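You operate a simulated robot arm through the tools that you are given. There is no shell and no other tool. Be economical: measure what you need, move in short steps, check, and stop when the job is done.

Carry out the task below with a simulated robot arm. There is one attempt and no reset: what you move stays moved.

TASK
Take the purple stopper and leave it on the far corner of the island. Then stack the small white carton marked "bands" from the top of the window bench on top of the small white carton marked "covers". Then stack the bottle labelled "blank" from the top of the far bench on top of the bottle that says "violet". Do these in the order given.

Only the result counts: the job must be done as asked and must still hold three seconds after the hand-in. Knocking over, shifting, dropping, spilling or breaking anything else fails it. A push-on lid holds only when it is set on centred and level and pressed home; a screw cap is set on level and turned clockwise until tight.

THE ROBOT
A 5-joint arm with a two-finger parallel gripper on a trunk, on a base that drives. Base frame: it is fixed to the floor where the robot stands at the start and does not move with it; the origin is under the middle of the robot, x ahead of it, y to its left, z up. Units: cm, degrees, N and s.
It reaches about 113.4 cm from its shoulder. Its first joint turns from -149.0 to 149.0 degrees. Places, roughly: far corner of the island [-340, -140, 80]; small white carton [-175, 300, 100]. Payload 1.57 kg.
The tool frame sits at the grasp point between the pads (the TCP): z along the fingers, y along the line on which they close. The tips reach 3 cm beyond it. Largest opening 11 cm; finger width 2.4, thickness 1.2; the body of the gripper, 4.8 by 11.2 cm, starts 7.8 cm behind the TCP.
Orientation is that of the tool frame in the base frame, as [roll, pitch, yaw] about the fixed x, y, z axes, in that order (R = Rz(yaw) Ry(pitch) Rx(roll)). With the fingers straight down and closing along the base's y, the tool's x points along the base's -x, its y along +y and its z along -z.

THE INTERFACE
- The arm moves only by the tool jog_arm. Its arguments are lists of equal length, an entry for each row: "delta_pos": the shift along the base's x, y, z in units of 20 mm (1.0 is 20 mm), a list of three; "turn": the turn, a rotation vector about the base's x, y, z in units of 8 degrees (1.0 is 8 degrees), a list of three; "claw": the opening, from 0 (shut) to 1 (fully open). In form: {"delta_pos": [[dx, dy, dz], ...], "turn": [[wx, wy, wz], ...], "claw": [claw, ...]}. A call has 1 to 12 rows; each row shifts and turns the commanded pose from where the row before left it. A call with a number of a shift or a turn outside -1 to 1 is refused whole. A row lasts 0.2 s, in which the tool goes at most 5 cm and 8.6 degrees; a call with a longer step from one row to the next is refused whole, and so is a gripper value outside its range. A pose out of reach is approached as far as the arm can. The call stops where the force on the tool passes 40 N (or 10 N more than at its start, if that is more) or the arm is blocked; 0.2 s more then pass. The fingers move at their own pace (about 7.2 cm/s each) and stop on an object; they squeeze with about 23 N. The grip force told is the motor's: it shows also when the fingers shut on nothing. Time passes only in rows, and 0.2 s behind the last, so rows that do not move let the fingers close. The reply holds the time, the measured pose of the TCP, the force on the tool along the base axes, the opening and the grip force, in the units named above and with some noise, with the torque about the TCP (base axes, N m) and any sound that the robot's microphone picked up.
- Cameras (640 x 400 px; columns grow to the right, rows downward): "scene" is now at [0.53, 12.62, 189.02]; the picture's right is [-0.73, -0.68, -0.00], its down [-0.52, 0.56, -0.64] and it looks along [0.44, -0.47, -0.77] (base axes); focal length 296 px, centre (320, 200). "wrist" rides on the gripper at [7, 1.6, -14.1] in the tool frame; the picture's right is [-0.23, 0.97, 0.00], its down [-0.86, -0.20, -0.48] and it looks along [-0.47, -0.11, 0.88] (tool axes); focal length 222 px, centre (320, 200). There is no depth. A picture from a camera that has moved, and an enlarged one, comes with that camera's place and axes in the base frame and with its lens.
- snapshot(camera): a new picture of that camera. No time passes.
- slide_trunk(by): slides the trunk up (or, below 0, down) by that many cm; the arm and the scene camera ride with it, the base frame stays. It gives what a move gives, with no picture.
- steer(legs): drives the robot by 1 to 6 legs, each [ahead, turn to the left] in cm and degrees, along the robot's own axes; the way and the turn of a leg run together, so that a leg with both is an arc; at most 150 cm and 180 degrees a leg. The arm and the cameras ride along, it lands a little off, and it stops where it bumps. It gives what a move gives.
- pan_tilt(pan, tilt): turns the head with the scene camera to pan (to the left, within 155 degrees either way) and tilt (down, from -29 to 69), counted from straight ahead of the robot. It gives what a move gives.
- inspect(camera, box): a new picture of the part [left, top, right, bottom] of that camera's present view, enlarged. No time passes.
- sign_off(): hands the job in; it is judged then, once.

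Work in short steps. Places have to be worked out from the pictures, the camera data and where the tool is seen: move nearer, look again, correct. Check each grasp and each placing, and mend what went wrong. You have 165 turns and 108 pictures in all, those below and enlarged ones among them. Open the gripper and draw the arm clear of the work before you hand the job in, unless the task says otherwise; then end with one line.

The tools are called as a command line: name --argument value ..., lists and objects as JSON in quotes. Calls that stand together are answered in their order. jog_arm: Moves the arm, as the interface text tells. Its arguments: {"type":"object","properties":{"delta_pos":{"type":"array"},"turn":{"type":"array"},"claw":{"type":"array"}},"required":["delta_pos","turn","claw"]} The other tools are called the same way: slide_trunk (by) slides the trunk up or down; steer (legs) drives the base; pan_tilt (pan, tilt) turns the head that bears the scene camera; snapshot (camera) takes a picture; inspect (camera, box) takes an enlarged picture of a part of a camera's view; sign_off () hands the job in.

At the start:

```text
time: 0.0
position: [37.47, -52.73, 118.17]
ee_rot: [179.9, 0.0, 179.4]
force: [0.8, 0.2, -0.1]
moment: [-0.03, -0.01, -0.01]
opening: 11.0
grip_force: 0.1
trunk travel left (down, up): [-91.4, 5.6]
robot x, y, heading: [0.15, 1.52, 0.5]
head pan, tilt: [-47.3, 50.1]
```

scene: 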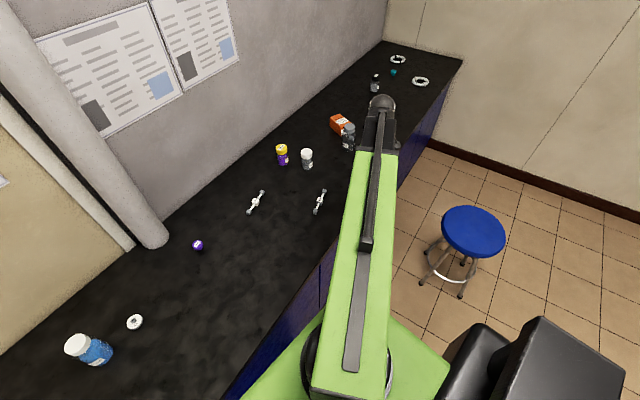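
wrist: 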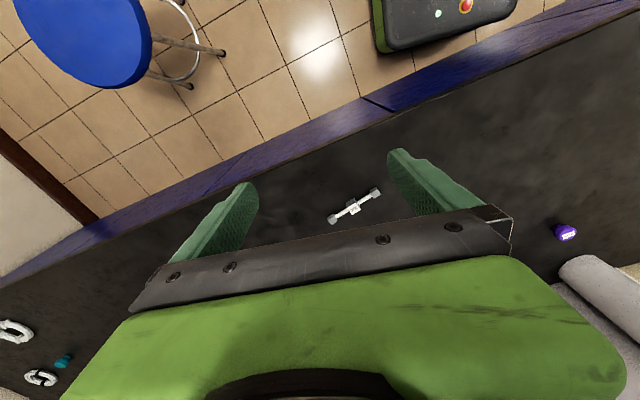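

I'll look closer at the bench in front, where a purple thing shows at about (198,245).

inspect --camera "scene" --box '[160, 120, 360, 270]'

pan_tilt --pan 0 --tilt 45

snapshot --camera "scene"

```text
2.67 times, centred on (260, 195) of scene
camera zoom: at [0.53, 12.62, 189.02], right [-0.73, -0.68, 0.0], down [-0.52, 0.56, -0.64], along [0.44, -0.47, -0.77], focal length 791 px, centre (480, 213)
```

zoom: 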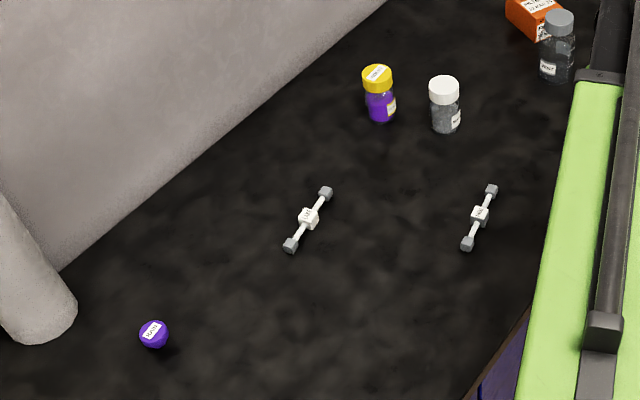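

```text
time: 1.1
position: [37.32, -52.77, 118.04]
ee_rot: [-179.9, 0.1, 179.3]
force: [0.2, -0.5, 0.4]
moment: [0.02, 0.03, -0.04]
opening: 11.0
grip_force: 0.0
trunk travel left (down, up): [-91.4, 5.6]
robot x, y, heading: [-0.25, 1.19, -0.2]
head pan, tilt: [0.0, 45.0]
```

```text
104 pictures are left
camera scene: at [3.44, 18.27, 189.73], right [0.0, -1.0, 0.0], down [-0.71, 0.0, -0.71], along [0.71, 0.0, -0.71], focal length 296 px, centre (320, 200)
```

scene: 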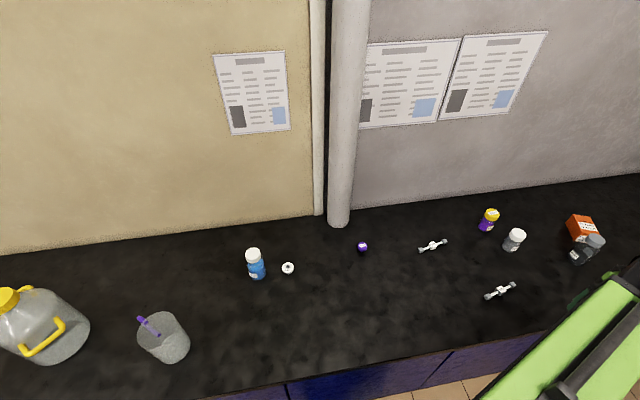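

This bench holds several items. I'll zoom on the purple thing, then look around the room for the island and other benches.

inspect --camera "scene" --box '[340, 228, 388, 258]'

inspect --camera "scene" --box '[450, 190, 640, 310]'

pan_tilt --pan 85 --tilt 20

snapshot --camera "scene"

pan_tilt --pan 150 --tilt 20

snapshot --camera "scene"

pan_tilt --pan -140 --tilt 20

snapshot --camera "scene"

pan_tilt --pan -65 --tilt 25

snapshot --camera "scene"

```text
13.33 times, centred on (364, 243) of scene
camera zoom: at [3.44, 18.27, 189.73], right [0.0, -1.0, 0.0], down [-0.71, 0.0, -0.71], along [0.71, 0.0, -0.71], focal length 3953 px, centre (-267, -373)
```

zoom: 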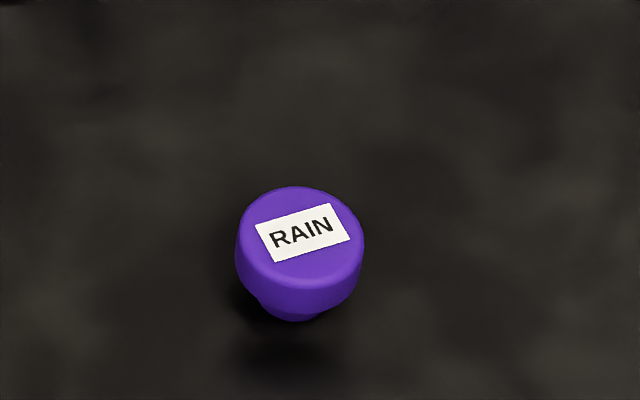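

```text
3.33 times, centred on (545, 250) of scene
camera zoom: at [3.44, 18.27, 189.73], right [0.0, -1.0, 0.0], down [-0.71, 0.0, -0.71], along [0.71, 0.0, -0.71], focal length 988 px, centre (-430, 33)
```

zoom: 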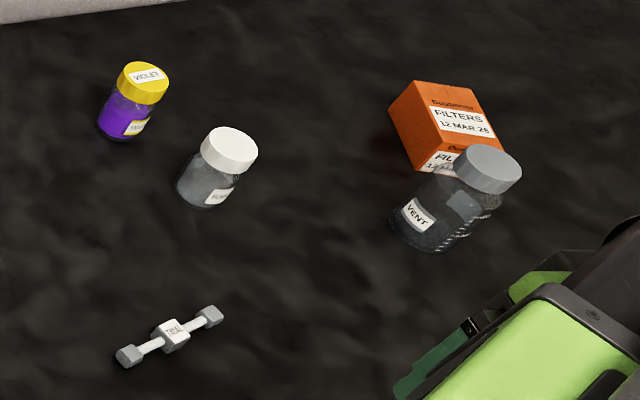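

```text
time: 2.7
position: [37.46, -52.86, 118.09]
ee_rot: [-179.9, 0.1, 179.3]
force: [0.6, 0.5, 0.4]
moment: [0.01, 0.02, 0.04]
opening: 10.99
grip_force: 0.1
trunk travel left (down, up): [-91.4, 5.6]
robot x, y, heading: [-0.34, 1.08, -0.0]
head pan, tilt: [85.0, 20.0]
```

```text
101 pictures are left
camera scene: at [-3.88, 27.54, 193.6], right [1.0, -0.09, 0.0], down [-0.03, -0.34, -0.94], along [0.08, 0.94, -0.34], focal length 296 px, centre (320, 200)
```

scene: 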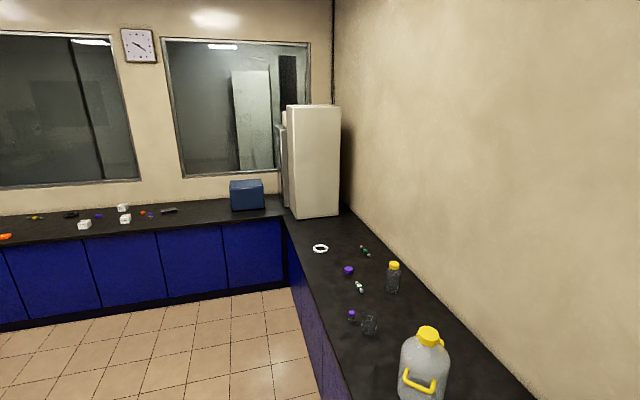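

```text
time: 4.1
position: [37.48, -52.77, 118.05]
ee_rot: [179.9, -0.1, 179.3]
force: [0.1, 0.8, 0.1]
moment: [0.01, 0.01, 0.01]
opening: 11.03
grip_force: 0.1
trunk travel left (down, up): [-91.4, 5.6]
robot x, y, heading: [-0.17, 1.38, 0.2]
head pan, tilt: [150.0, 20.0]
```

```text
100 pictures are left
camera scene: at [-12.76, 22.92, 193.6], right [0.5, 0.87, 0.0], down [0.3, -0.17, -0.94], along [-0.81, 0.47, -0.34], focal length 296 px, centre (320, 200)
```

scene: 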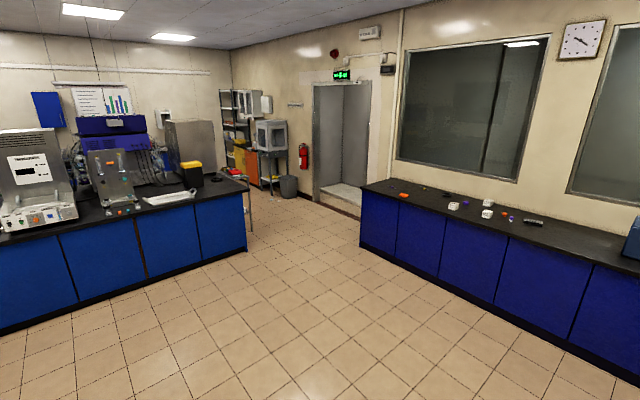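

```text
time: 8.1
position: [37.39, -52.89, 118.04]
ee_rot: [-180.0, 0.0, 179.3]
force: [-0.8, 0.2, 0.7]
moment: [0.03, -0.01, 0.01]
opening: 10.95
grip_force: 0.0
trunk travel left (down, up): [-91.4, 5.6]
robot x, y, heading: [0.05, 1.66, -0.1]
head pan, tilt: [-140.0, 20.0]
```

```text
99 pictures are left
camera scene: at [-11.82, 12.27, 193.6], right [-0.64, 0.77, 0.0], down [0.26, 0.22, -0.94], along [-0.72, -0.6, -0.34], focal length 296 px, centre (320, 200)
```

scene: 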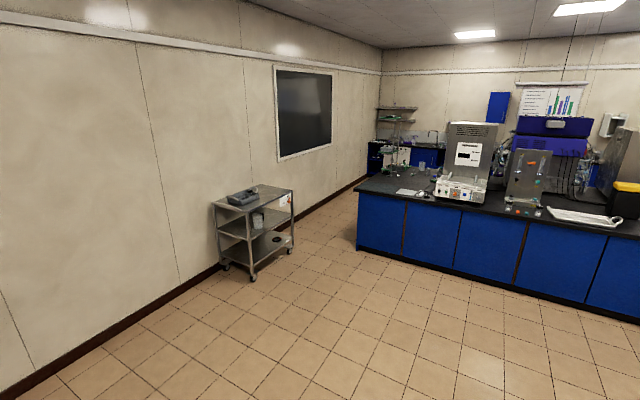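

```text
time: 9.5
position: [37.44, -52.82, 118.11]
ee_rot: [-180.0, 0.1, 179.3]
force: [0.0, 0.0, -0.2]
moment: [0.02, -0.03, -0.02]
opening: 11.0
grip_force: 0.0
trunk travel left (down, up): [-91.4, 5.6]
robot x, y, heading: [-0.62, 1.34, 0.3]
head pan, tilt: [-65.0, 25.0]
```

```text
98 pictures are left
camera scene: at [-0.8, 9.91, 192.79], right [-0.91, -0.42, 0.0], down [-0.18, 0.38, -0.91], along [0.38, -0.82, -0.42], focal length 296 px, centre (320, 200)
```

scene: 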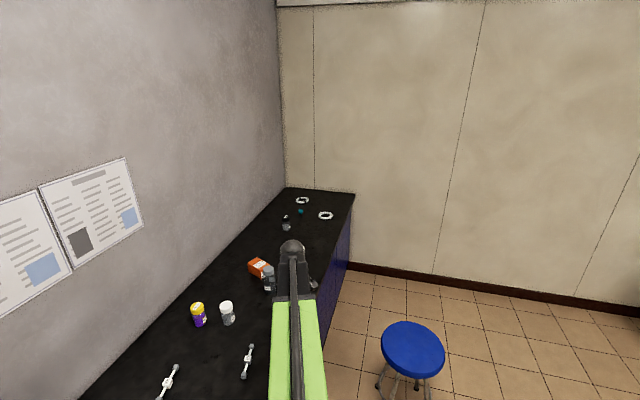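

Several purple things are about. I'll zoom on those on the left end of this bench and on the window bench.

pan_tilt --pan 85 --tilt 20

inspect --camera "scene" --box '[300, 230, 420, 345]'

inspect --camera "scene" --box '[60, 195, 190, 240]'

pan_tilt --pan 125 --tilt 20

snapshot --camera "scene"

```text
time: 11.9
position: [37.31, -52.76, 118.11]
ee_rot: [180.0, -0.1, 179.2]
force: [-0.5, 0.6, 0.7]
moment: [0.01, 0.0, 0.01]
opening: 11.0
grip_force: 0.0
trunk travel left (down, up): [-91.4, 5.6]
robot x, y, heading: [-0.09, 1.16, 0.4]
head pan, tilt: [85.0, 20.0]
```

```text
3.48 times, centred on (360, 288) of scene
camera zoom: at [-3.88, 27.54, 193.6], right [1.0, -0.09, 0.0], down [-0.03, -0.34, -0.94], along [0.08, 0.94, -0.34], focal length 1031 px, centre (181, -104)
```

zoom: 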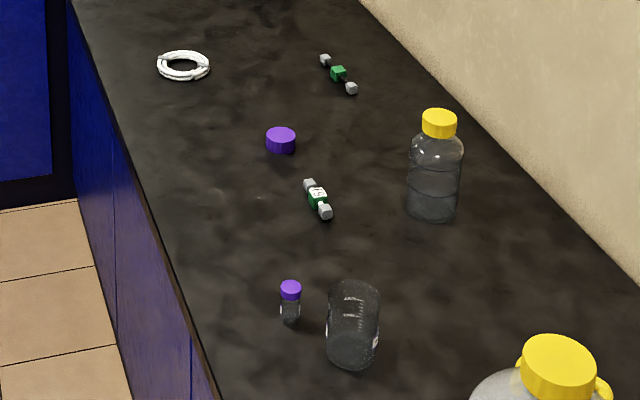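

```text
4.92 times, centred on (125, 218) of scene
camera zoom: at [-3.88, 27.54, 193.6], right [1.0, -0.09, 0.0], down [-0.03, -0.34, -0.94], along [0.08, 0.94, -0.34], focal length 1460 px, centre (1280, 114)
```

zoom: 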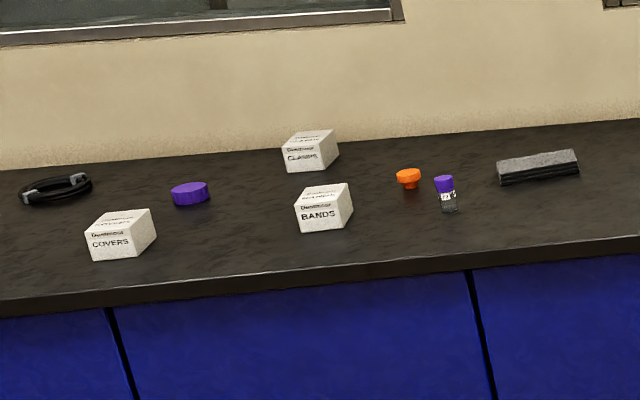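

```text
time: 13.0
position: [37.37, -52.78, 118.14]
ee_rot: [179.9, -0.1, 179.4]
force: [0.2, 0.5, 0.6]
moment: [-0.02, -0.02, -0.01]
opening: 11.03
grip_force: 0.0
trunk travel left (down, up): [-91.4, 5.6]
robot x, y, heading: [0.05, 1.08, -0.1]
head pan, tilt: [125.0, 20.0]
```

```text
95 pictures are left
camera scene: at [-10.03, 25.89, 193.6], right [0.82, 0.57, 0.0], down [0.2, -0.28, -0.94], along [-0.54, 0.77, -0.34], focal length 296 px, centre (320, 200)
```

scene: 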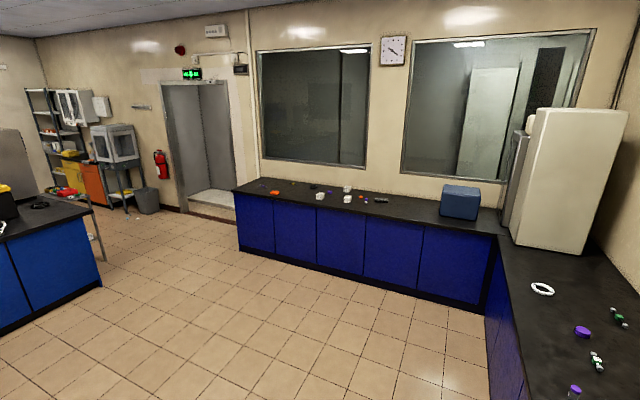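

The labelled "RAIN" piece is the purple stopper (purple screw caps elsewhere are ribbed). I place it at about (78, 0.5, 87); moving the arm at height toward it.

jog_arm --delta_pos '[[0.7, 1, 0], [0.7, 1, 0], [0.7, 1, 0], [0.7, 1, 0], [0.7, 1, 0], [0.7, 1, 0], [0.7, 1, 0], [0.7, 1, 0], [0.7, 1, 0], [0.7, 1, 0], [0.7, 1, 0], [0.7, 1, 0]]' --turn '[[0, 0, 0], [0, 0, 0], [0, 0, 0], [0, 0, 0], [0, 0, 0], [0, 0, 0], [0, 0, 0], [0, 0, 0], [0, 0, 0], [0, 0, 0], [0, 0, 0], [0, 0, 0]]' --claw '[1, 1, 1, 1, 1, 1, 1, 1, 1, 1, 1, 1]'

jog_arm --delta_pos '[[0.7, 1, 0], [0.7, 1, 0], [0.7, 1, 0], [0.7, 1, 0], [0.7, 1, 0], [0.7, 1, 0], [0.7, 1, 0], [0.7, 1, 0], [0.7, 1, 0], [0.7, 1, 0], [0.7, 1, 0], [0.7, 1, 0]]' --turn '[[0, 0, 0], [0, 0, 0], [0, 0, 0], [0, 0, 0], [0, 0, 0], [0, 0, 0], [0, 0, 0], [0, 0, 0], [0, 0, 0], [0, 0, 0], [0, 0, 0], [0, 0, 0]]' --claw '[1, 1, 1, 1, 1, 1, 1, 1, 1, 1, 1, 1]'

snapshot --camera "wrist"

```text
time: 15.6
position: [54.26, -28.64, 117.96]
ee_rot: [-180.0, 0.0, 179.4]
force: [-0.7, -0.2, 0.2]
moment: [-0.03, 0.01, 0.01]
opening: 10.96
grip_force: 0.0
trunk travel left (down, up): [-91.4, 5.6]
robot x, y, heading: [-0.04, 1.35, 0.1]
head pan, tilt: [125.0, 20.0]
```

```text
time: 18.2
position: [71.23, -4.88, 118.04]
ee_rot: [-179.9, 0.0, 179.3]
force: [0.0, 0.2, -0.1]
moment: [-0.02, -0.01, 0.0]
opening: 11.02
grip_force: 0.1
trunk travel left (down, up): [-91.4, 5.6]
robot x, y, heading: [-0.07, 1.66, 0.0]
head pan, tilt: [125.0, 20.0]
```

```text
94 pictures are left
camera wrist: at [64.25, -3.05, 132.21], right [0.24, 0.97, 0.0], down [0.85, -0.21, 0.48], along [0.46, -0.11, -0.88], focal length 222 px, centre (320, 200)
```

wrist: 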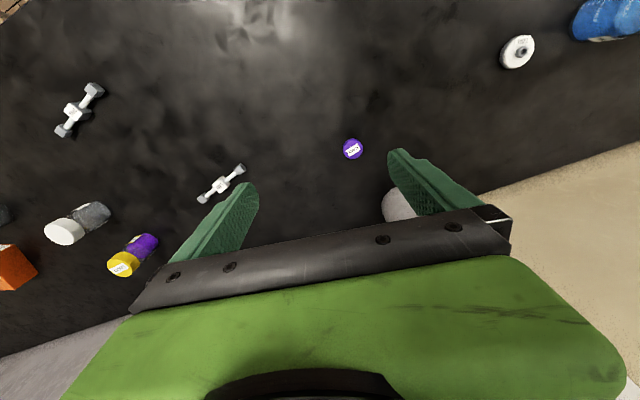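

Stopper ray gives (77.4, 0.5). Moving over it and down to about z 100, then looking again.

jog_arm --delta_pos '[[1, 0.9, 0], [1, 0.9, 0], [1, 0.9, 0], [0, 0, -1], [0, 0, -1], [0, 0, -1], [0, 0, -1], [0, 0, -1], [0, 0, -1], [0, 0, -1], [0, 0, -1], [0, 0, -1]]' --turn '[[0, 0, 0], [0, 0, 0], [0, 0, 0], [0, 0, 0], [0, 0, 0], [0, 0, 0], [0, 0, 0], [0, 0, 0], [0, 0, 0], [0, 0, 0], [0, 0, 0], [0, 0, 0]]' --claw '[1, 1, 1, 1, 1, 1, 1, 1, 1, 1, 1, 1]'

snapshot --camera "wrist"

```text
time: 20.8
position: [77.0, 0.65, 118.04]
ee_rot: [180.0, 0.0, 179.3]
force: [0.0, 0.0, 1.1]
moment: [-0.02, -0.02, -0.01]
opening: 11.01
grip_force: 0.0
out of reach, approached as far as the arm can: row 4, 5, 6, 7, 8, 9, 10, 11, 12
trunk travel left (down, up): [-91.4, 5.6]
robot x, y, heading: [-0.33, 1.44, -0.0]
head pan, tilt: [125.0, 20.0]
```

```text
93 pictures are left
camera wrist: at [70.16, 2.34, 132.22], right [0.24, 0.97, 0.0], down [0.85, -0.21, 0.48], along [0.46, -0.11, -0.88], focal length 222 px, centre (320, 200)
```

wrist: 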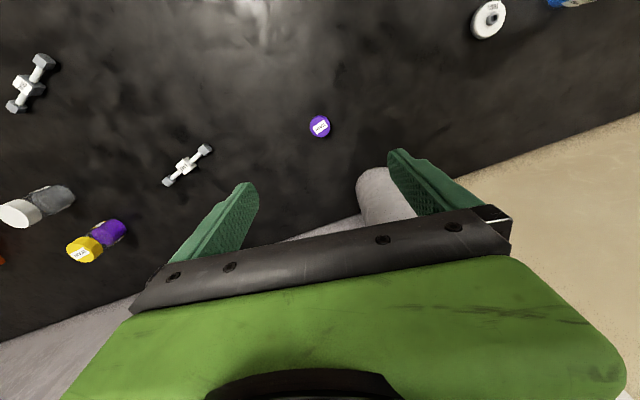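

Lower is out of reach at this trunk height, so I lower the trunk; the tool is over (77, 0.65), on the stopper.

slide_trunk --by -15

snapshot --camera "wrist"

```text
time: 22.5
position: [77.06, 0.51, 103.06]
ee_rot: [180.0, -0.1, 179.3]
force: [0.8, -0.4, -0.2]
moment: [0.0, 0.0, 0.01]
opening: 11.0
grip_force: 0.1
trunk travel left (down, up): [-76.4, 20.6]
robot x, y, heading: [-0.2, 1.56, -0.2]
head pan, tilt: [125.0, 20.0]
```

```text
92 pictures are left
camera wrist: at [70.16, 2.34, 117.22], right [0.24, 0.97, 0.0], down [0.85, -0.21, 0.48], along [0.46, -0.11, -0.88], focal length 222 px, centre (320, 200)
```

wrist: 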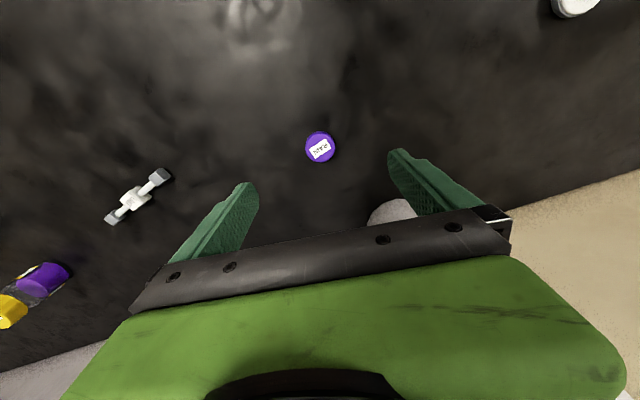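

Stopper top estimated z≈89.8 at (77.4, 0.65). Lowering the trunk another 9 cm and looking.

slide_trunk --by -9

snapshot --camera "wrist"

```text
time: 23.8
position: [77.09, 0.56, 94.14]
ee_rot: [180.0, 0.0, 179.3]
force: [0.2, -0.1, 0.3]
moment: [0.01, 0.0, 0.0]
opening: 10.97
grip_force: 0.0
trunk travel left (down, up): [-67.4, 29.6]
robot x, y, heading: [-0.15, 1.2, 0.1]
head pan, tilt: [125.0, 20.0]
```

```text
91 pictures are left
camera wrist: at [70.15, 2.33, 108.22], right [0.24, 0.97, 0.0], down [0.85, -0.21, 0.48], along [0.46, -0.11, -0.88], focal length 222 px, centre (320, 200)
```

wrist: 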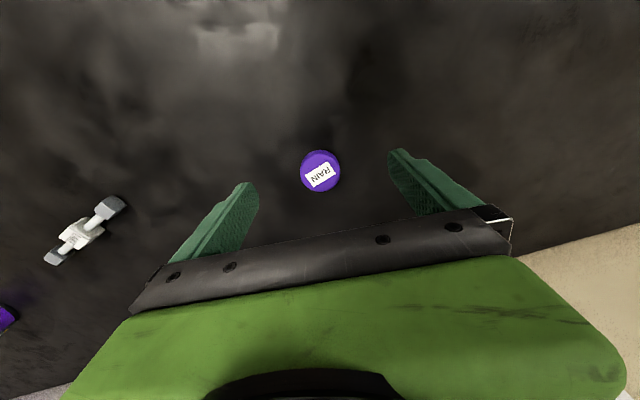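

Top ≈ z 89, x 77.6. Lower 4.5 cm, reading the force.

slide_trunk --by -4.5

snapshot --camera "wrist"

```text
time: 24.6
position: [77.01, 0.52, 89.59]
ee_rot: [180.0, 0.0, 179.3]
force: [0.2, -0.4, -0.3]
moment: [-0.03, 0.01, 0.02]
opening: 11.0
grip_force: 0.1
trunk travel left (down, up): [-62.9, 34.1]
robot x, y, heading: [-0.5, 1.5, -0.1]
head pan, tilt: [125.0, 20.0]
```

```text
90 pictures are left
camera wrist: at [70.15, 2.33, 103.72], right [0.24, 0.97, 0.0], down [0.85, -0.21, 0.48], along [0.46, -0.11, -0.88], focal length 222 px, centre (320, 200)
```

wrist: 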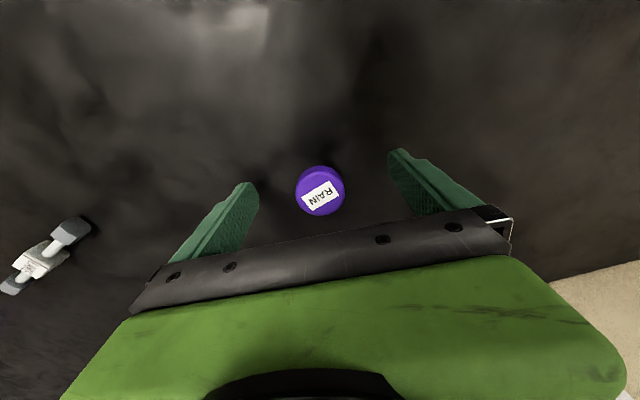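

Stopper top at about z 88, x 77.8; lowering 2 more cm, then close.

slide_trunk --by -1.8

jog_arm --delta_pos '[[0.3, 0, 0], [0, 0, 0], [0, 0, 0], [0, 0, 0], [0, 0, 0]]' --turn '[[0, 0, 0], [0, 0, 0], [0, 0, 0], [0, 0, 0], [0, 0, 0]]' --claw '[1, 0.6, 0.2, 0.2, 0.2]'

snapshot --camera "wrist"

```text
time: 25.3
position: [77.07, 0.53, 87.98]
ee_rot: [179.9, 0.3, 179.3]
force: [-1.7, 0.3, 24.4]
moment: [0.23, 0.36, 0.12]
opening: 11.01
grip_force: 0.0
trunk travel left (down, up): [-61.1, 35.9]
robot x, y, heading: [-0.25, 1.02, -0.1]
head pan, tilt: [125.0, 20.0]
stopped: the force on the tool passed its limit at 45 N (the readings are from after the stop); the commanded pose is now the measured one
```

```text
time: 26.5
position: [77.61, 0.61, 88.03]
ee_rot: [-180.0, 0.4, 179.3]
force: [0.2, -2.5, 30.9]
moment: [-0.07, 0.19, 0.05]
opening: 3.71
grip_force: 23.2
trunk travel left (down, up): [-61.1, 35.9]
robot x, y, heading: [0.02, 1.21, 0.1]
head pan, tilt: [125.0, 20.0]
```

```text
89 pictures are left
camera wrist: at [70.69, 2.29, 102.09], right [0.24, 0.97, 0.0], down [0.85, -0.21, 0.48], along [0.47, -0.11, -0.87], focal length 222 px, centre (320, 200)
```

wrist: 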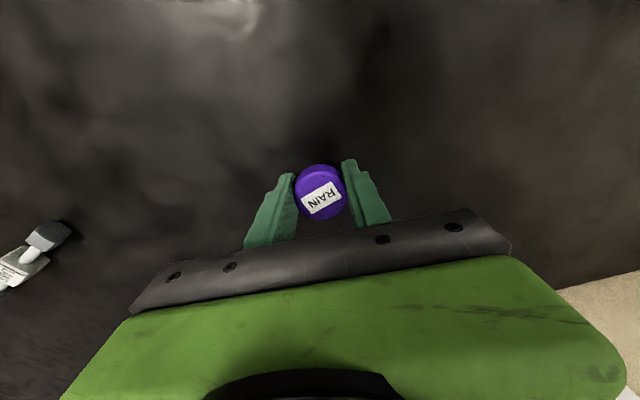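

The tips met the bench (top ≈ z 85) and the fingers hold the stopper at 3.7 cm. Raising the trunk to lift it.

slide_trunk --by 25

snapshot --camera "wrist"

pan_tilt --pan -155 --tilt 20

snapshot --camera "scene"

```text
time: 29.1
position: [77.87, 0.61, 112.82]
ee_rot: [-179.9, 0.2, 179.3]
force: [-0.3, 0.4, -0.2]
moment: [0.01, 0.0, -0.03]
opening: 3.7
grip_force: 23.5
trunk travel left (down, up): [-86.1, 10.9]
robot x, y, heading: [-0.43, 0.87, 0.1]
head pan, tilt: [125.0, 20.0]
```

```text
88 pictures are left
camera wrist: at [70.9, 2.32, 126.91], right [0.24, 0.97, 0.0], down [0.85, -0.21, 0.48], along [0.47, -0.11, -0.88], focal length 222 px, centre (320, 200)
```

wrist: 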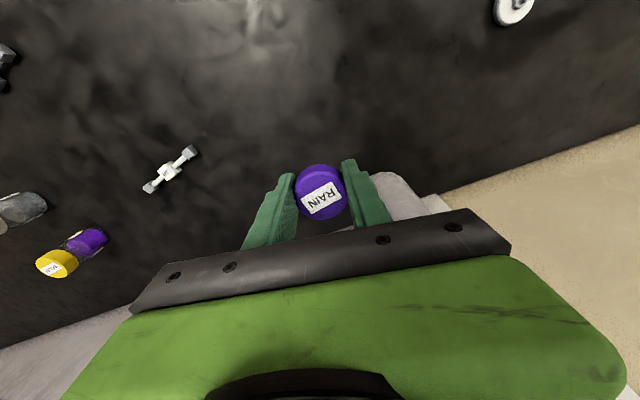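

```text
time: 33.0
position: [77.9, 0.58, 112.75]
ee_rot: [179.9, 0.3, 179.3]
force: [0.4, 0.6, 0.4]
moment: [0.03, 0.0, 0.0]
opening: 3.67
grip_force: 23.2
trunk travel left (down, up): [-86.1, 10.9]
robot x, y, heading: [-0.26, 0.96, 0.1]
head pan, tilt: [-154.7, 20.0]
```

```text
87 pictures are left
camera scene: at [-13.08, 14.28, 188.33], right [-0.43, 0.9, 0.0], down [0.31, 0.15, -0.94], along [-0.85, -0.4, -0.34], focal length 296 px, centre (320, 200)
```

scene: 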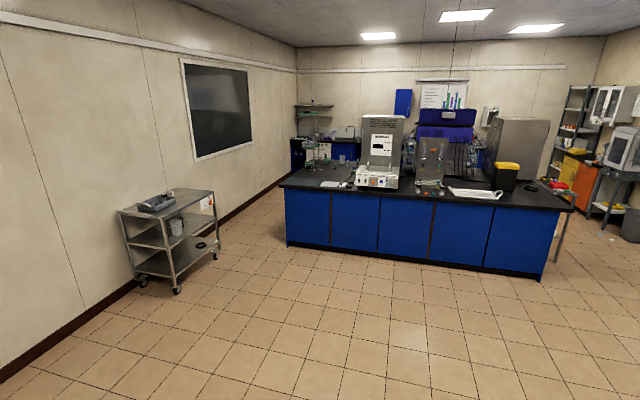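

The stopper is held firmly. The island's far corner should project near (322,178); I'll zoom there.

inspect --camera "scene" --box '[265, 120, 425, 220]'

```text
4.00 times, centred on (345, 170) of scene
camera zoom: at [-13.08, 14.28, 188.33], right [-0.43, 0.9, 0.0], down [0.31, 0.15, -0.94], along [-0.85, -0.4, -0.34], focal length 1186 px, centre (220, 320)
```

zoom: 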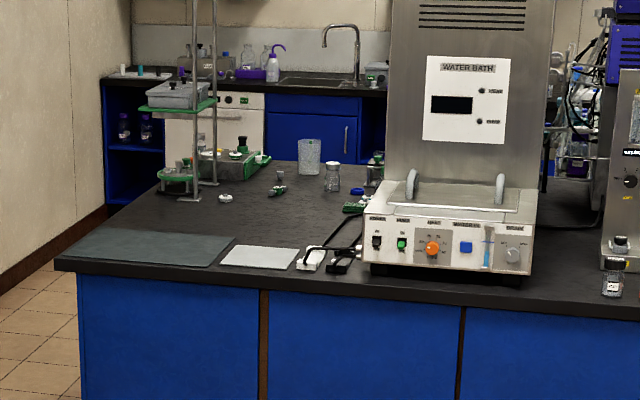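

The island seems turned about 12°, with a dark mat on its end corner near (-322,-155). I back off the bench, turn and drive toward a stand near (-235,-135), then look closer.

steer --legs '[[-50, 0], [0, -145], [110, 0], [110, 0]]'

pan_tilt --pan 0 --tilt 35

snapshot --camera "scene"

```text
time: 52.4
position: [-296.08, -169.13, 112.81]
ee_rot: [179.9, 0.2, 33.9]
force: [-1.4, -0.7, -0.4]
moment: [0.01, 0.01, 0.01]
opening: 3.65
grip_force: 22.7
trunk travel left (down, up): [-86.1, 10.9]
robot x, y, heading: [-231.2, -125.58, -145.5]
head pan, tilt: [-154.7, 20.0]
```

```text
time: 54.8
position: [-296.0, -169.05, 112.98]
ee_rot: [-180.0, 0.2, 34.0]
force: [0.0, -0.7, 0.1]
moment: [0.02, -0.02, 0.0]
opening: 3.67
grip_force: 22.9
trunk travel left (down, up): [-86.1, 10.9]
robot x, y, heading: [-231.45, -125.54, -145.2]
head pan, tilt: [0.0, 35.0]
```

```text
85 pictures are left
camera scene: at [-225.12, -141.93, 185.94], right [-0.57, 0.82, 0.0], down [0.47, 0.33, -0.82], along [-0.67, -0.47, -0.57], focal length 296 px, centre (320, 200)
```

scene: 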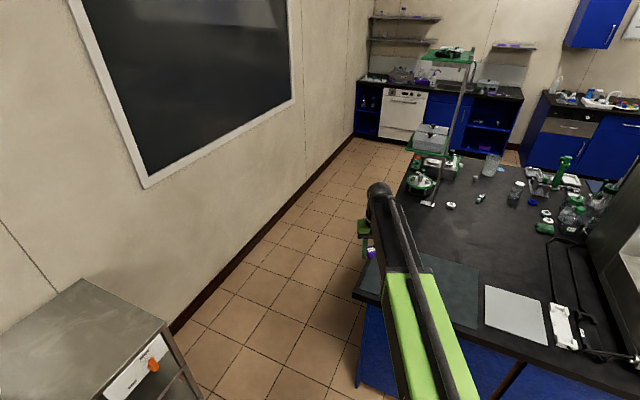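

The dark mat lies on the near-left corner at about (-316,-150). Zooming on it.

inspect --camera "scene" --box '[350, 160, 640, 360]'

steer --legs '[[0, -22]]'

snapshot --camera "scene"

snapshot --camera "wrist"

```text
2.00 times, centred on (495, 260) of scene
camera zoom: at [-225.12, -141.93, 185.94], right [-0.57, 0.82, 0.0], down [0.47, 0.33, -0.82], along [-0.67, -0.47, -0.57], focal length 593 px, centre (-30, 80)
```

zoom: 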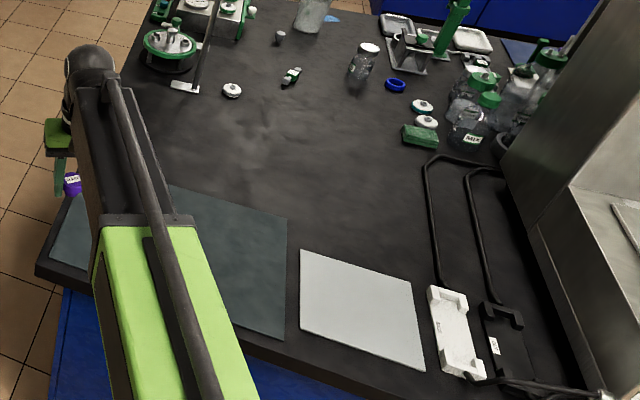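

```text
time: 56.4
position: [-307.58, -141.43, 112.74]
ee_rot: [179.9, 0.2, 11.7]
force: [-0.4, 0.3, -0.7]
moment: [-0.01, -0.02, 0.03]
opening: 3.68
grip_force: 23.4
trunk travel left (down, up): [-86.1, 10.9]
robot x, y, heading: [-231.39, -124.64, -167.2]
head pan, tilt: [0.0, 35.0]
```

```text
83 pictures are left
camera scene: at [-231.72, -142.07, 185.96], right [-0.22, 0.97, 0.0], down [0.56, 0.13, -0.82], along [-0.8, -0.18, -0.57], focal length 296 px, centre (320, 200)
```

scene: 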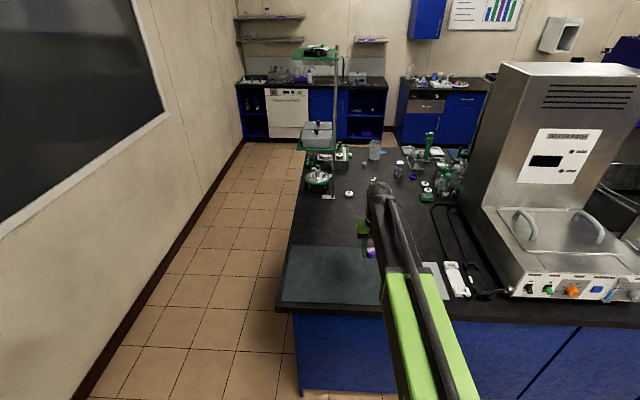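

```text
82 pictures are left
camera wrist: at [-300.36, -141.41, 126.93], right [-0.02, -1.0, 0.0], down [-0.88, 0.02, 0.48], along [-0.48, 0.01, -0.88], focal length 222 px, centre (320, 200)
```

wrist: 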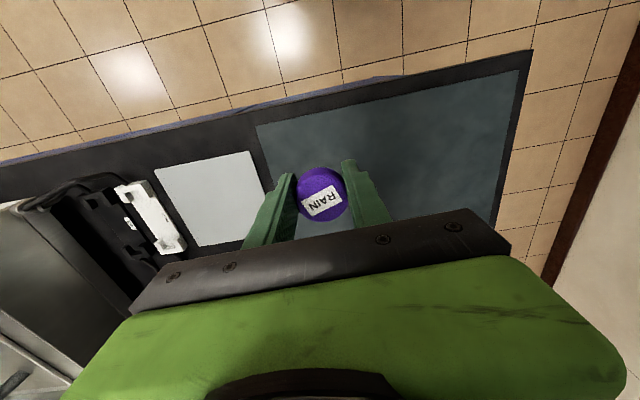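

The mat's centre is at about (-318,-157). Moving the stopper over it.

jog_arm --delta_pos '[[-0.55, -0.8, 0], [-0.55, -0.8, 0], [-0.55, -0.8, 0], [-0.55, -0.8, 0], [-0.55, -0.8, 0], [-0.55, -0.8, 0], [-0.55, -0.8, 0], [-0.55, -0.8, 0], [-0.55, -0.8, 0]]' --turn '[[0, 0, 0], [0, 0, 0], [0, 0, 0], [0, 0, 0], [0, 0, 0], [0, 0, 0], [0, 0, 0], [0, 0, 0], [0, 0, 0]]' --claw '[0.2, 0.2, 0.2, 0.2, 0.2, 0.2, 0.2, 0.2, 0.2]'

slide_trunk --by -20

snapshot --camera "wrist"

snapshot --camera "scene"

```text
time: 58.4
position: [-317.63, -155.93, 112.82]
ee_rot: [180.0, 0.2, 11.7]
force: [0.0, -0.2, 0.1]
moment: [0.04, 0.0, 0.03]
opening: 3.67
grip_force: 22.8
trunk travel left (down, up): [-86.1, 10.9]
robot x, y, heading: [-231.37, -124.44, -166.9]
head pan, tilt: [0.0, 35.0]
```

```text
time: 60.5
position: [-317.53, -155.76, 92.81]
ee_rot: [180.0, 0.2, 11.7]
force: [-0.2, 0.1, -0.1]
moment: [0.03, -0.04, 0.01]
opening: 3.65
grip_force: 23.1
trunk travel left (down, up): [-66.1, 30.9]
robot x, y, heading: [-231.48, -124.55, -167.0]
head pan, tilt: [0.0, 35.0]
```

```text
81 pictures are left
camera wrist: at [-310.26, -155.98, 106.92], right [-0.02, -1.0, 0.0], down [-0.88, 0.02, 0.48], along [-0.48, 0.01, -0.88], focal length 222 px, centre (320, 200)
```

wrist: 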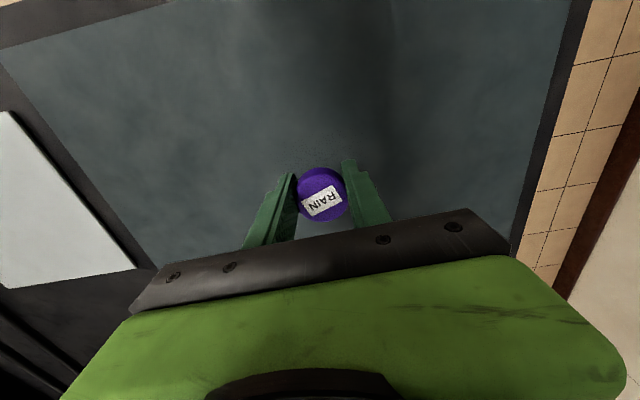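

```text
80 pictures are left
camera scene: at [-231.72, -142.25, 165.95], right [-0.22, 0.97, 0.0], down [0.56, 0.13, -0.82], along [-0.8, -0.18, -0.57], focal length 296 px, centre (320, 200)
```

scene: 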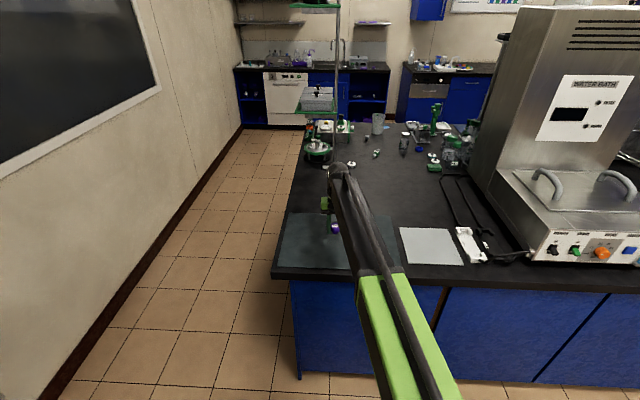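

The stopper is over the mat's middle. Lowering in small steps until contact.

slide_trunk --by -3.5

slide_trunk --by -1

slide_trunk --by -1

```text
time: 61.3
position: [-317.63, -155.86, 89.31]
ee_rot: [180.0, 0.2, 11.8]
force: [0.1, -0.3, -0.6]
moment: [0.02, 0.0, -0.01]
opening: 3.64
grip_force: 22.6
trunk travel left (down, up): [-62.6, 34.4]
robot x, y, heading: [-231.43, -124.84, -167.4]
head pan, tilt: [0.0, 35.0]
```

```text
time: 61.9
position: [-317.5, -155.79, 88.39]
ee_rot: [-180.0, 0.5, 11.7]
force: [-6.9, -2.7, 13.1]
moment: [-0.03, 0.1, -0.04]
opening: 3.69
grip_force: 22.7
trunk travel left (down, up): [-61.6, 35.4]
robot x, y, heading: [-231.09, -124.37, -167.2]
head pan, tilt: [0.0, 35.0]
```

```text
time: 62.2
position: [-317.62, -155.88, 88.5]
ee_rot: [180.0, 0.6, 11.9]
force: [0.8, -0.1, 22.2]
moment: [0.18, -0.24, -0.01]
opening: 3.66
grip_force: 23.0
trunk travel left (down, up): [-61.5, 35.5]
robot x, y, heading: [-231.43, -124.38, -167.0]
head pan, tilt: [0.0, 35.0]
stopped: the force on the tool passed its limit at 54 N (the readings are from after the stop); the commanded pose is now the measured one
```

Contact with the mat. Opening slowly and lifting the trunk, then checking.

jog_arm --delta_pos '[[0, 0, 0], [0, 0, 0], [0, 0, 0], [0, 0, 0]]' --turn '[[0, 0, 0], [0, 0, 0], [0, 0, 0], [0, 0, 0]]' --claw '[0.45, 0.6, 0.8, 1]'

slide_trunk --by 25

snapshot --camera "wrist"

```text
time: 63.0
position: [-317.3, -156.99, 88.39]
ee_rot: [179.3, 0.8, 12.2]
force: [2.8, -30.1, 34.9]
moment: [0.39, -0.23, -0.08]
opening: 6.14
grip_force: 0.0
trunk travel left (down, up): [-61.5, 35.5]
robot x, y, heading: [-231.53, -124.51, -167.3]
head pan, tilt: [0.0, 35.0]
stopped in row 3: the force on the tool passed its limit at 45 N (the readings are from after the stop); the commanded pose is now the measured one
```

```text
time: 65.6
position: [-317.66, -156.26, 113.15]
ee_rot: [179.6, 0.5, 11.9]
force: [0.6, -1.0, 0.5]
moment: [-0.02, -0.02, 0.01]
opening: 8.83
grip_force: 0.0
trunk travel left (down, up): [-86.5, 10.5]
robot x, y, heading: [-231.62, -124.79, -167.3]
head pan, tilt: [0.0, 35.0]
```

```text
79 pictures are left
camera wrist: at [-310.28, -156.3, 127.26], right [-0.02, -1.0, 0.01], down [-0.87, 0.02, 0.49], along [-0.49, 0.0, -0.87], focal length 222 px, centre (320, 200)
```

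wrist: 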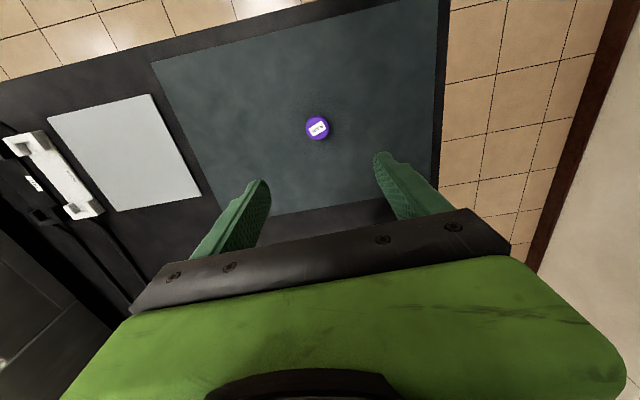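

The stopper stands on the mat. Now back off from the island, turn right and drive toward the window bench.

steer --legs '[[-100, 0], [0, -99], [150, 0], [80, 0]]'

snapshot --camera "scene"

```text
time: 85.8
position: [-169.34, 215.92, 113.22]
ee_rot: [179.7, 0.6, -86.4]
force: [1.5, -0.3, 0.7]
moment: [0.0, 0.01, -0.02]
opening: 8.81
grip_force: 0.0
trunk travel left (down, up): [-86.5, 10.5]
robot x, y, heading: [-150.48, 125.49, 94.2]
head pan, tilt: [0.0, 35.0]
```

```text
78 pictures are left
camera scene: at [-167.96, 129.05, 186.32], right [1.0, 0.07, 0.0], down [0.04, -0.57, -0.82], along [-0.06, 0.82, -0.57], focal length 296 px, centre (320, 200)
```

scene: 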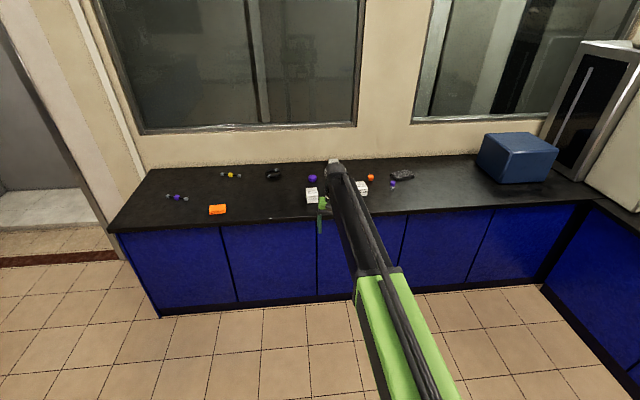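

Cartons: "covers" ≈(-183.5,275.5), "bands" ≈(-154,285), bench edge sloped about 10°. Driving up closer.

steer --legs '[[83, 0], [0, 6]]'

pan_tilt --pan 0 --tilt 45

snapshot --camera "scene"

snapshot --camera "wrist"

```text
time: 90.9
position: [-181.72, 298.68, 113.15]
ee_rot: [179.6, 0.5, -81.7]
force: [0.8, 0.4, 0.3]
moment: [-0.01, 0.05, 0.0]
opening: 8.78
grip_force: 0.1
trunk travel left (down, up): [-86.5, 10.5]
robot x, y, heading: [-156.01, 210.54, 98.3]
head pan, tilt: [0.0, 35.0]
```

```text
time: 91.6
position: [-181.79, 298.69, 113.17]
ee_rot: [179.7, 0.5, -81.8]
force: [-0.1, 0.2, 0.2]
moment: [-0.03, -0.04, -0.05]
opening: 8.81
grip_force: 0.0
trunk travel left (down, up): [-86.5, 10.5]
robot x, y, heading: [-156.1, 210.51, 98.4]
head pan, tilt: [0.0, 45.0]
```

```text
77 pictures are left
camera scene: at [-173.32, 211.75, 184.85], right [0.99, 0.14, 0.0], down [0.1, -0.7, -0.71], along [-0.1, 0.7, -0.71], focal length 296 px, centre (320, 200)
```

scene: 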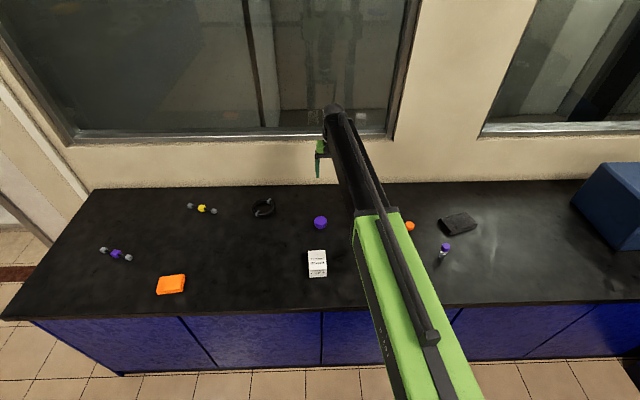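

```text
76 pictures are left
camera wrist: at [-182.22, 291.51, 127.25], right [-1.0, 0.09, 0.01], down [0.08, 0.87, 0.49], along [0.04, 0.48, -0.87], focal length 222 px, centre (320, 200)
```

wrist: 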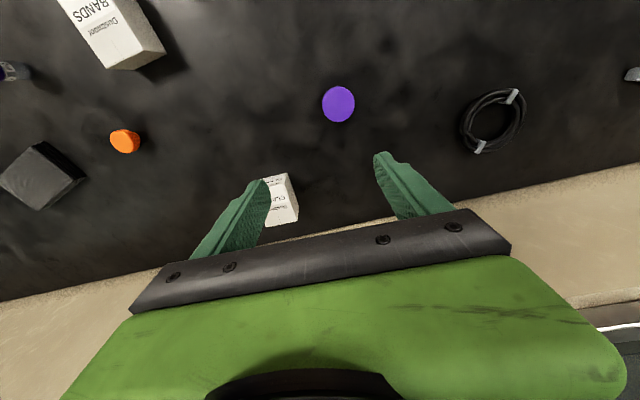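

The arm hides "bands"; the wrist view places it at ≈(-155,284). Moving over it at height with fingers open.

jog_arm --delta_pos '[[1, -0.6, 0], [1, -0.6, 0], [1, -0.6, 0], [1, -0.6, 0], [1, -0.6, 0], [1, -0.6, 0], [1, -0.6, 0], [1, -0.6, 0], [1, -0.6, 0], [1, -0.6, 0], [1, -0.6, 0], [1, -0.6, 0]]' --turn '[[0, 0, 0], [0, 0, 0], [0, 0, 0], [0, 0, 0], [0, 0, 0], [0, 0, 0], [0, 0, 0], [0, 0, 0], [0, 0, 0], [0, 0, 0], [0, 0, 0], [0, 0, 0]]' --claw '[1, 1, 1, 1, 1, 1, 1, 1, 1, 1, 1, 1]'

snapshot --camera "wrist"

snapshot --camera "scene"

```text
time: 94.2
position: [-157.76, 284.15, 113.29]
ee_rot: [179.6, 0.6, -81.8]
force: [-0.2, -0.5, 0.4]
moment: [-0.02, 0.02, 0.01]
opening: 11.0
grip_force: 0.0
trunk travel left (down, up): [-86.5, 10.5]
robot x, y, heading: [-156.15, 210.49, 97.9]
head pan, tilt: [0.0, 45.0]
```

```text
75 pictures are left
camera wrist: at [-158.16, 276.98, 127.28], right [-1.0, 0.09, 0.01], down [0.08, 0.87, 0.49], along [0.03, 0.48, -0.87], focal length 222 px, centre (320, 200)
```

wrist: 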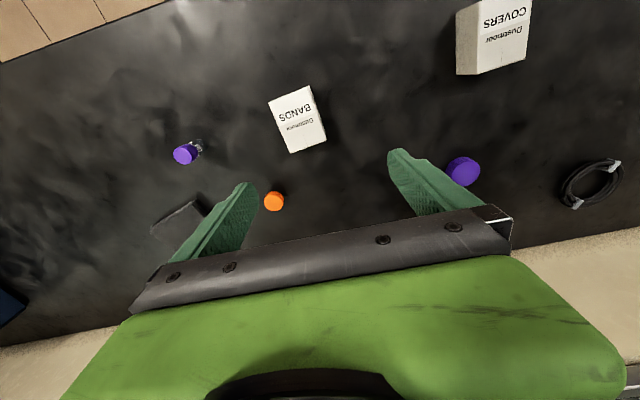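

```text
74 pictures are left
camera scene: at [-173.29, 211.68, 184.85], right [0.99, 0.14, 0.0], down [0.1, -0.7, -0.71], along [-0.1, 0.7, -0.71], focal length 296 px, centre (320, 200)
```

scene: 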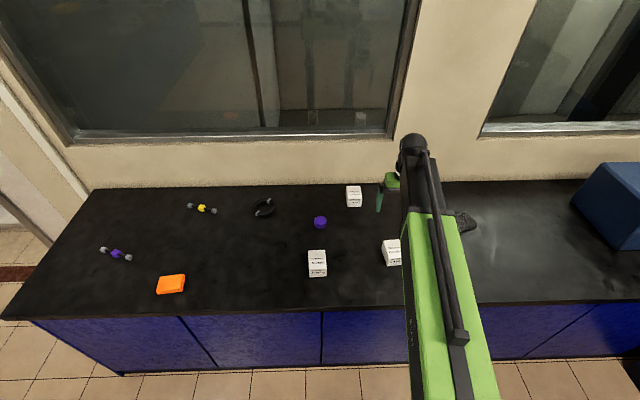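

Zooming into the wrist view for carton corners.

inspect --camera "wrist" --box '[250, 70, 346, 166]'

inspect --camera "wrist" --box '[440, 0, 552, 80]'

inspect --camera "scene" --box '[290, 180, 420, 290]'

```text
4.17 times, centred on (298, 118) of wrist
camera zoom: at [-158.16, 276.98, 127.28], right [-1.0, 0.09, 0.01], down [0.08, 0.87, 0.49], along [0.03, 0.48, -0.87], focal length 926 px, centre (412, 542)
```

zoom: 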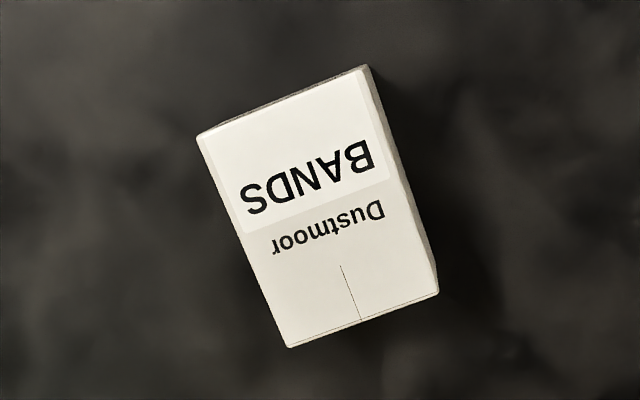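

```text
5.00 times, centred on (496, 40) of wrist
camera zoom: at [-158.16, 276.98, 127.28], right [-1.0, 0.09, 0.01], down [0.08, 0.87, 0.49], along [0.03, 0.48, -0.87], focal length 1111 px, centre (-560, 1000)
```

zoom: 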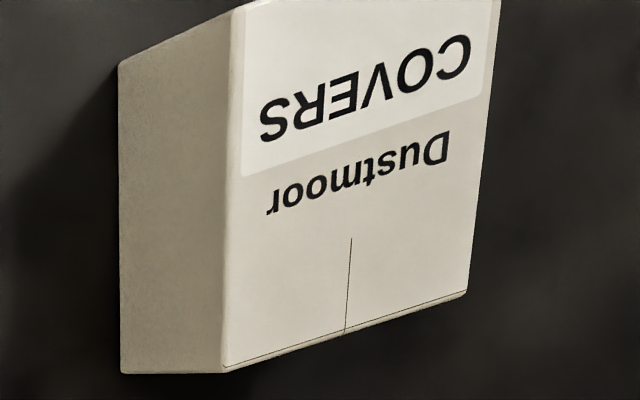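

```text
3.64 times, centred on (355, 235) of scene
camera zoom: at [-173.29, 211.68, 184.85], right [0.99, 0.14, 0.0], down [0.1, -0.7, -0.71], along [-0.1, 0.7, -0.71], focal length 1078 px, centre (193, 73)
```

zoom: 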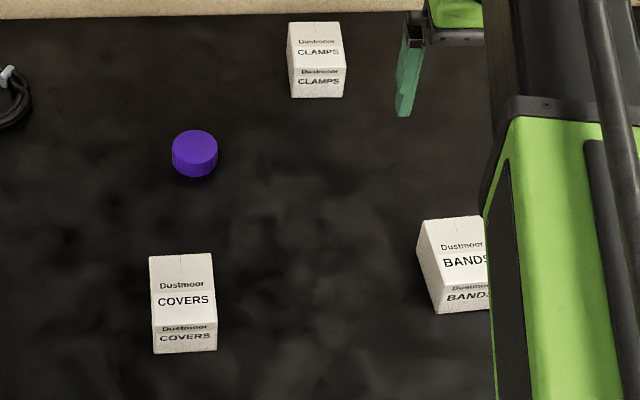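

Bands: top centre ≈(-154.8,282.9), turned ≈15°, about 6.6×8.4×5.4 cm. Covers: ≈(-183.9,273.8), turned ≈11°. Centring and turning 7°, then lowering the trunk 14 cm to look.

jog_arm --delta_pos '[[0.75, -0.32, 0], [0.75, -0.32, 0], [0, 0, 0]]' --turn '[[0, 0, 0.45], [0, 0, 0.44], [0, 0, 0]]' --claw '[1, 1, 1]'

slide_trunk --by -14

snapshot --camera "wrist"

```text
time: 95.0
position: [-154.86, 283.06, 113.2]
ee_rot: [179.7, 0.6, -74.7]
force: [0.5, -0.4, 0.3]
moment: [-0.01, 0.01, 0.0]
opening: 11.0
grip_force: 0.0
trunk travel left (down, up): [-86.5, 10.5]
robot x, y, heading: [-156.1, 210.34, 98.0]
head pan, tilt: [0.0, 45.0]
```

```text
time: 96.7
position: [-154.82, 282.92, 99.18]
ee_rot: [179.8, 0.6, -74.6]
force: [0.1, 0.3, 0.1]
moment: [0.0, 0.02, -0.02]
opening: 11.0
grip_force: 0.0
trunk travel left (down, up): [-72.5, 24.5]
robot x, y, heading: [-156.15, 210.52, 98.1]
head pan, tilt: [0.0, 45.0]
```

```text
70 pictures are left
camera wrist: at [-154.32, 275.76, 113.27], right [-1.0, -0.04, 0.01], down [-0.03, 0.87, 0.49], along [-0.03, 0.48, -0.87], focal length 222 px, centre (320, 200)
```

wrist: 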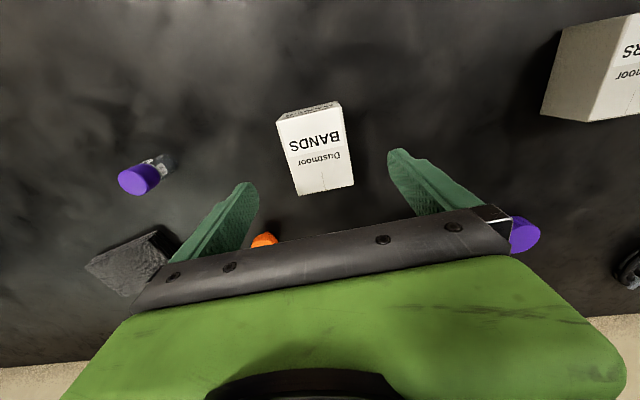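

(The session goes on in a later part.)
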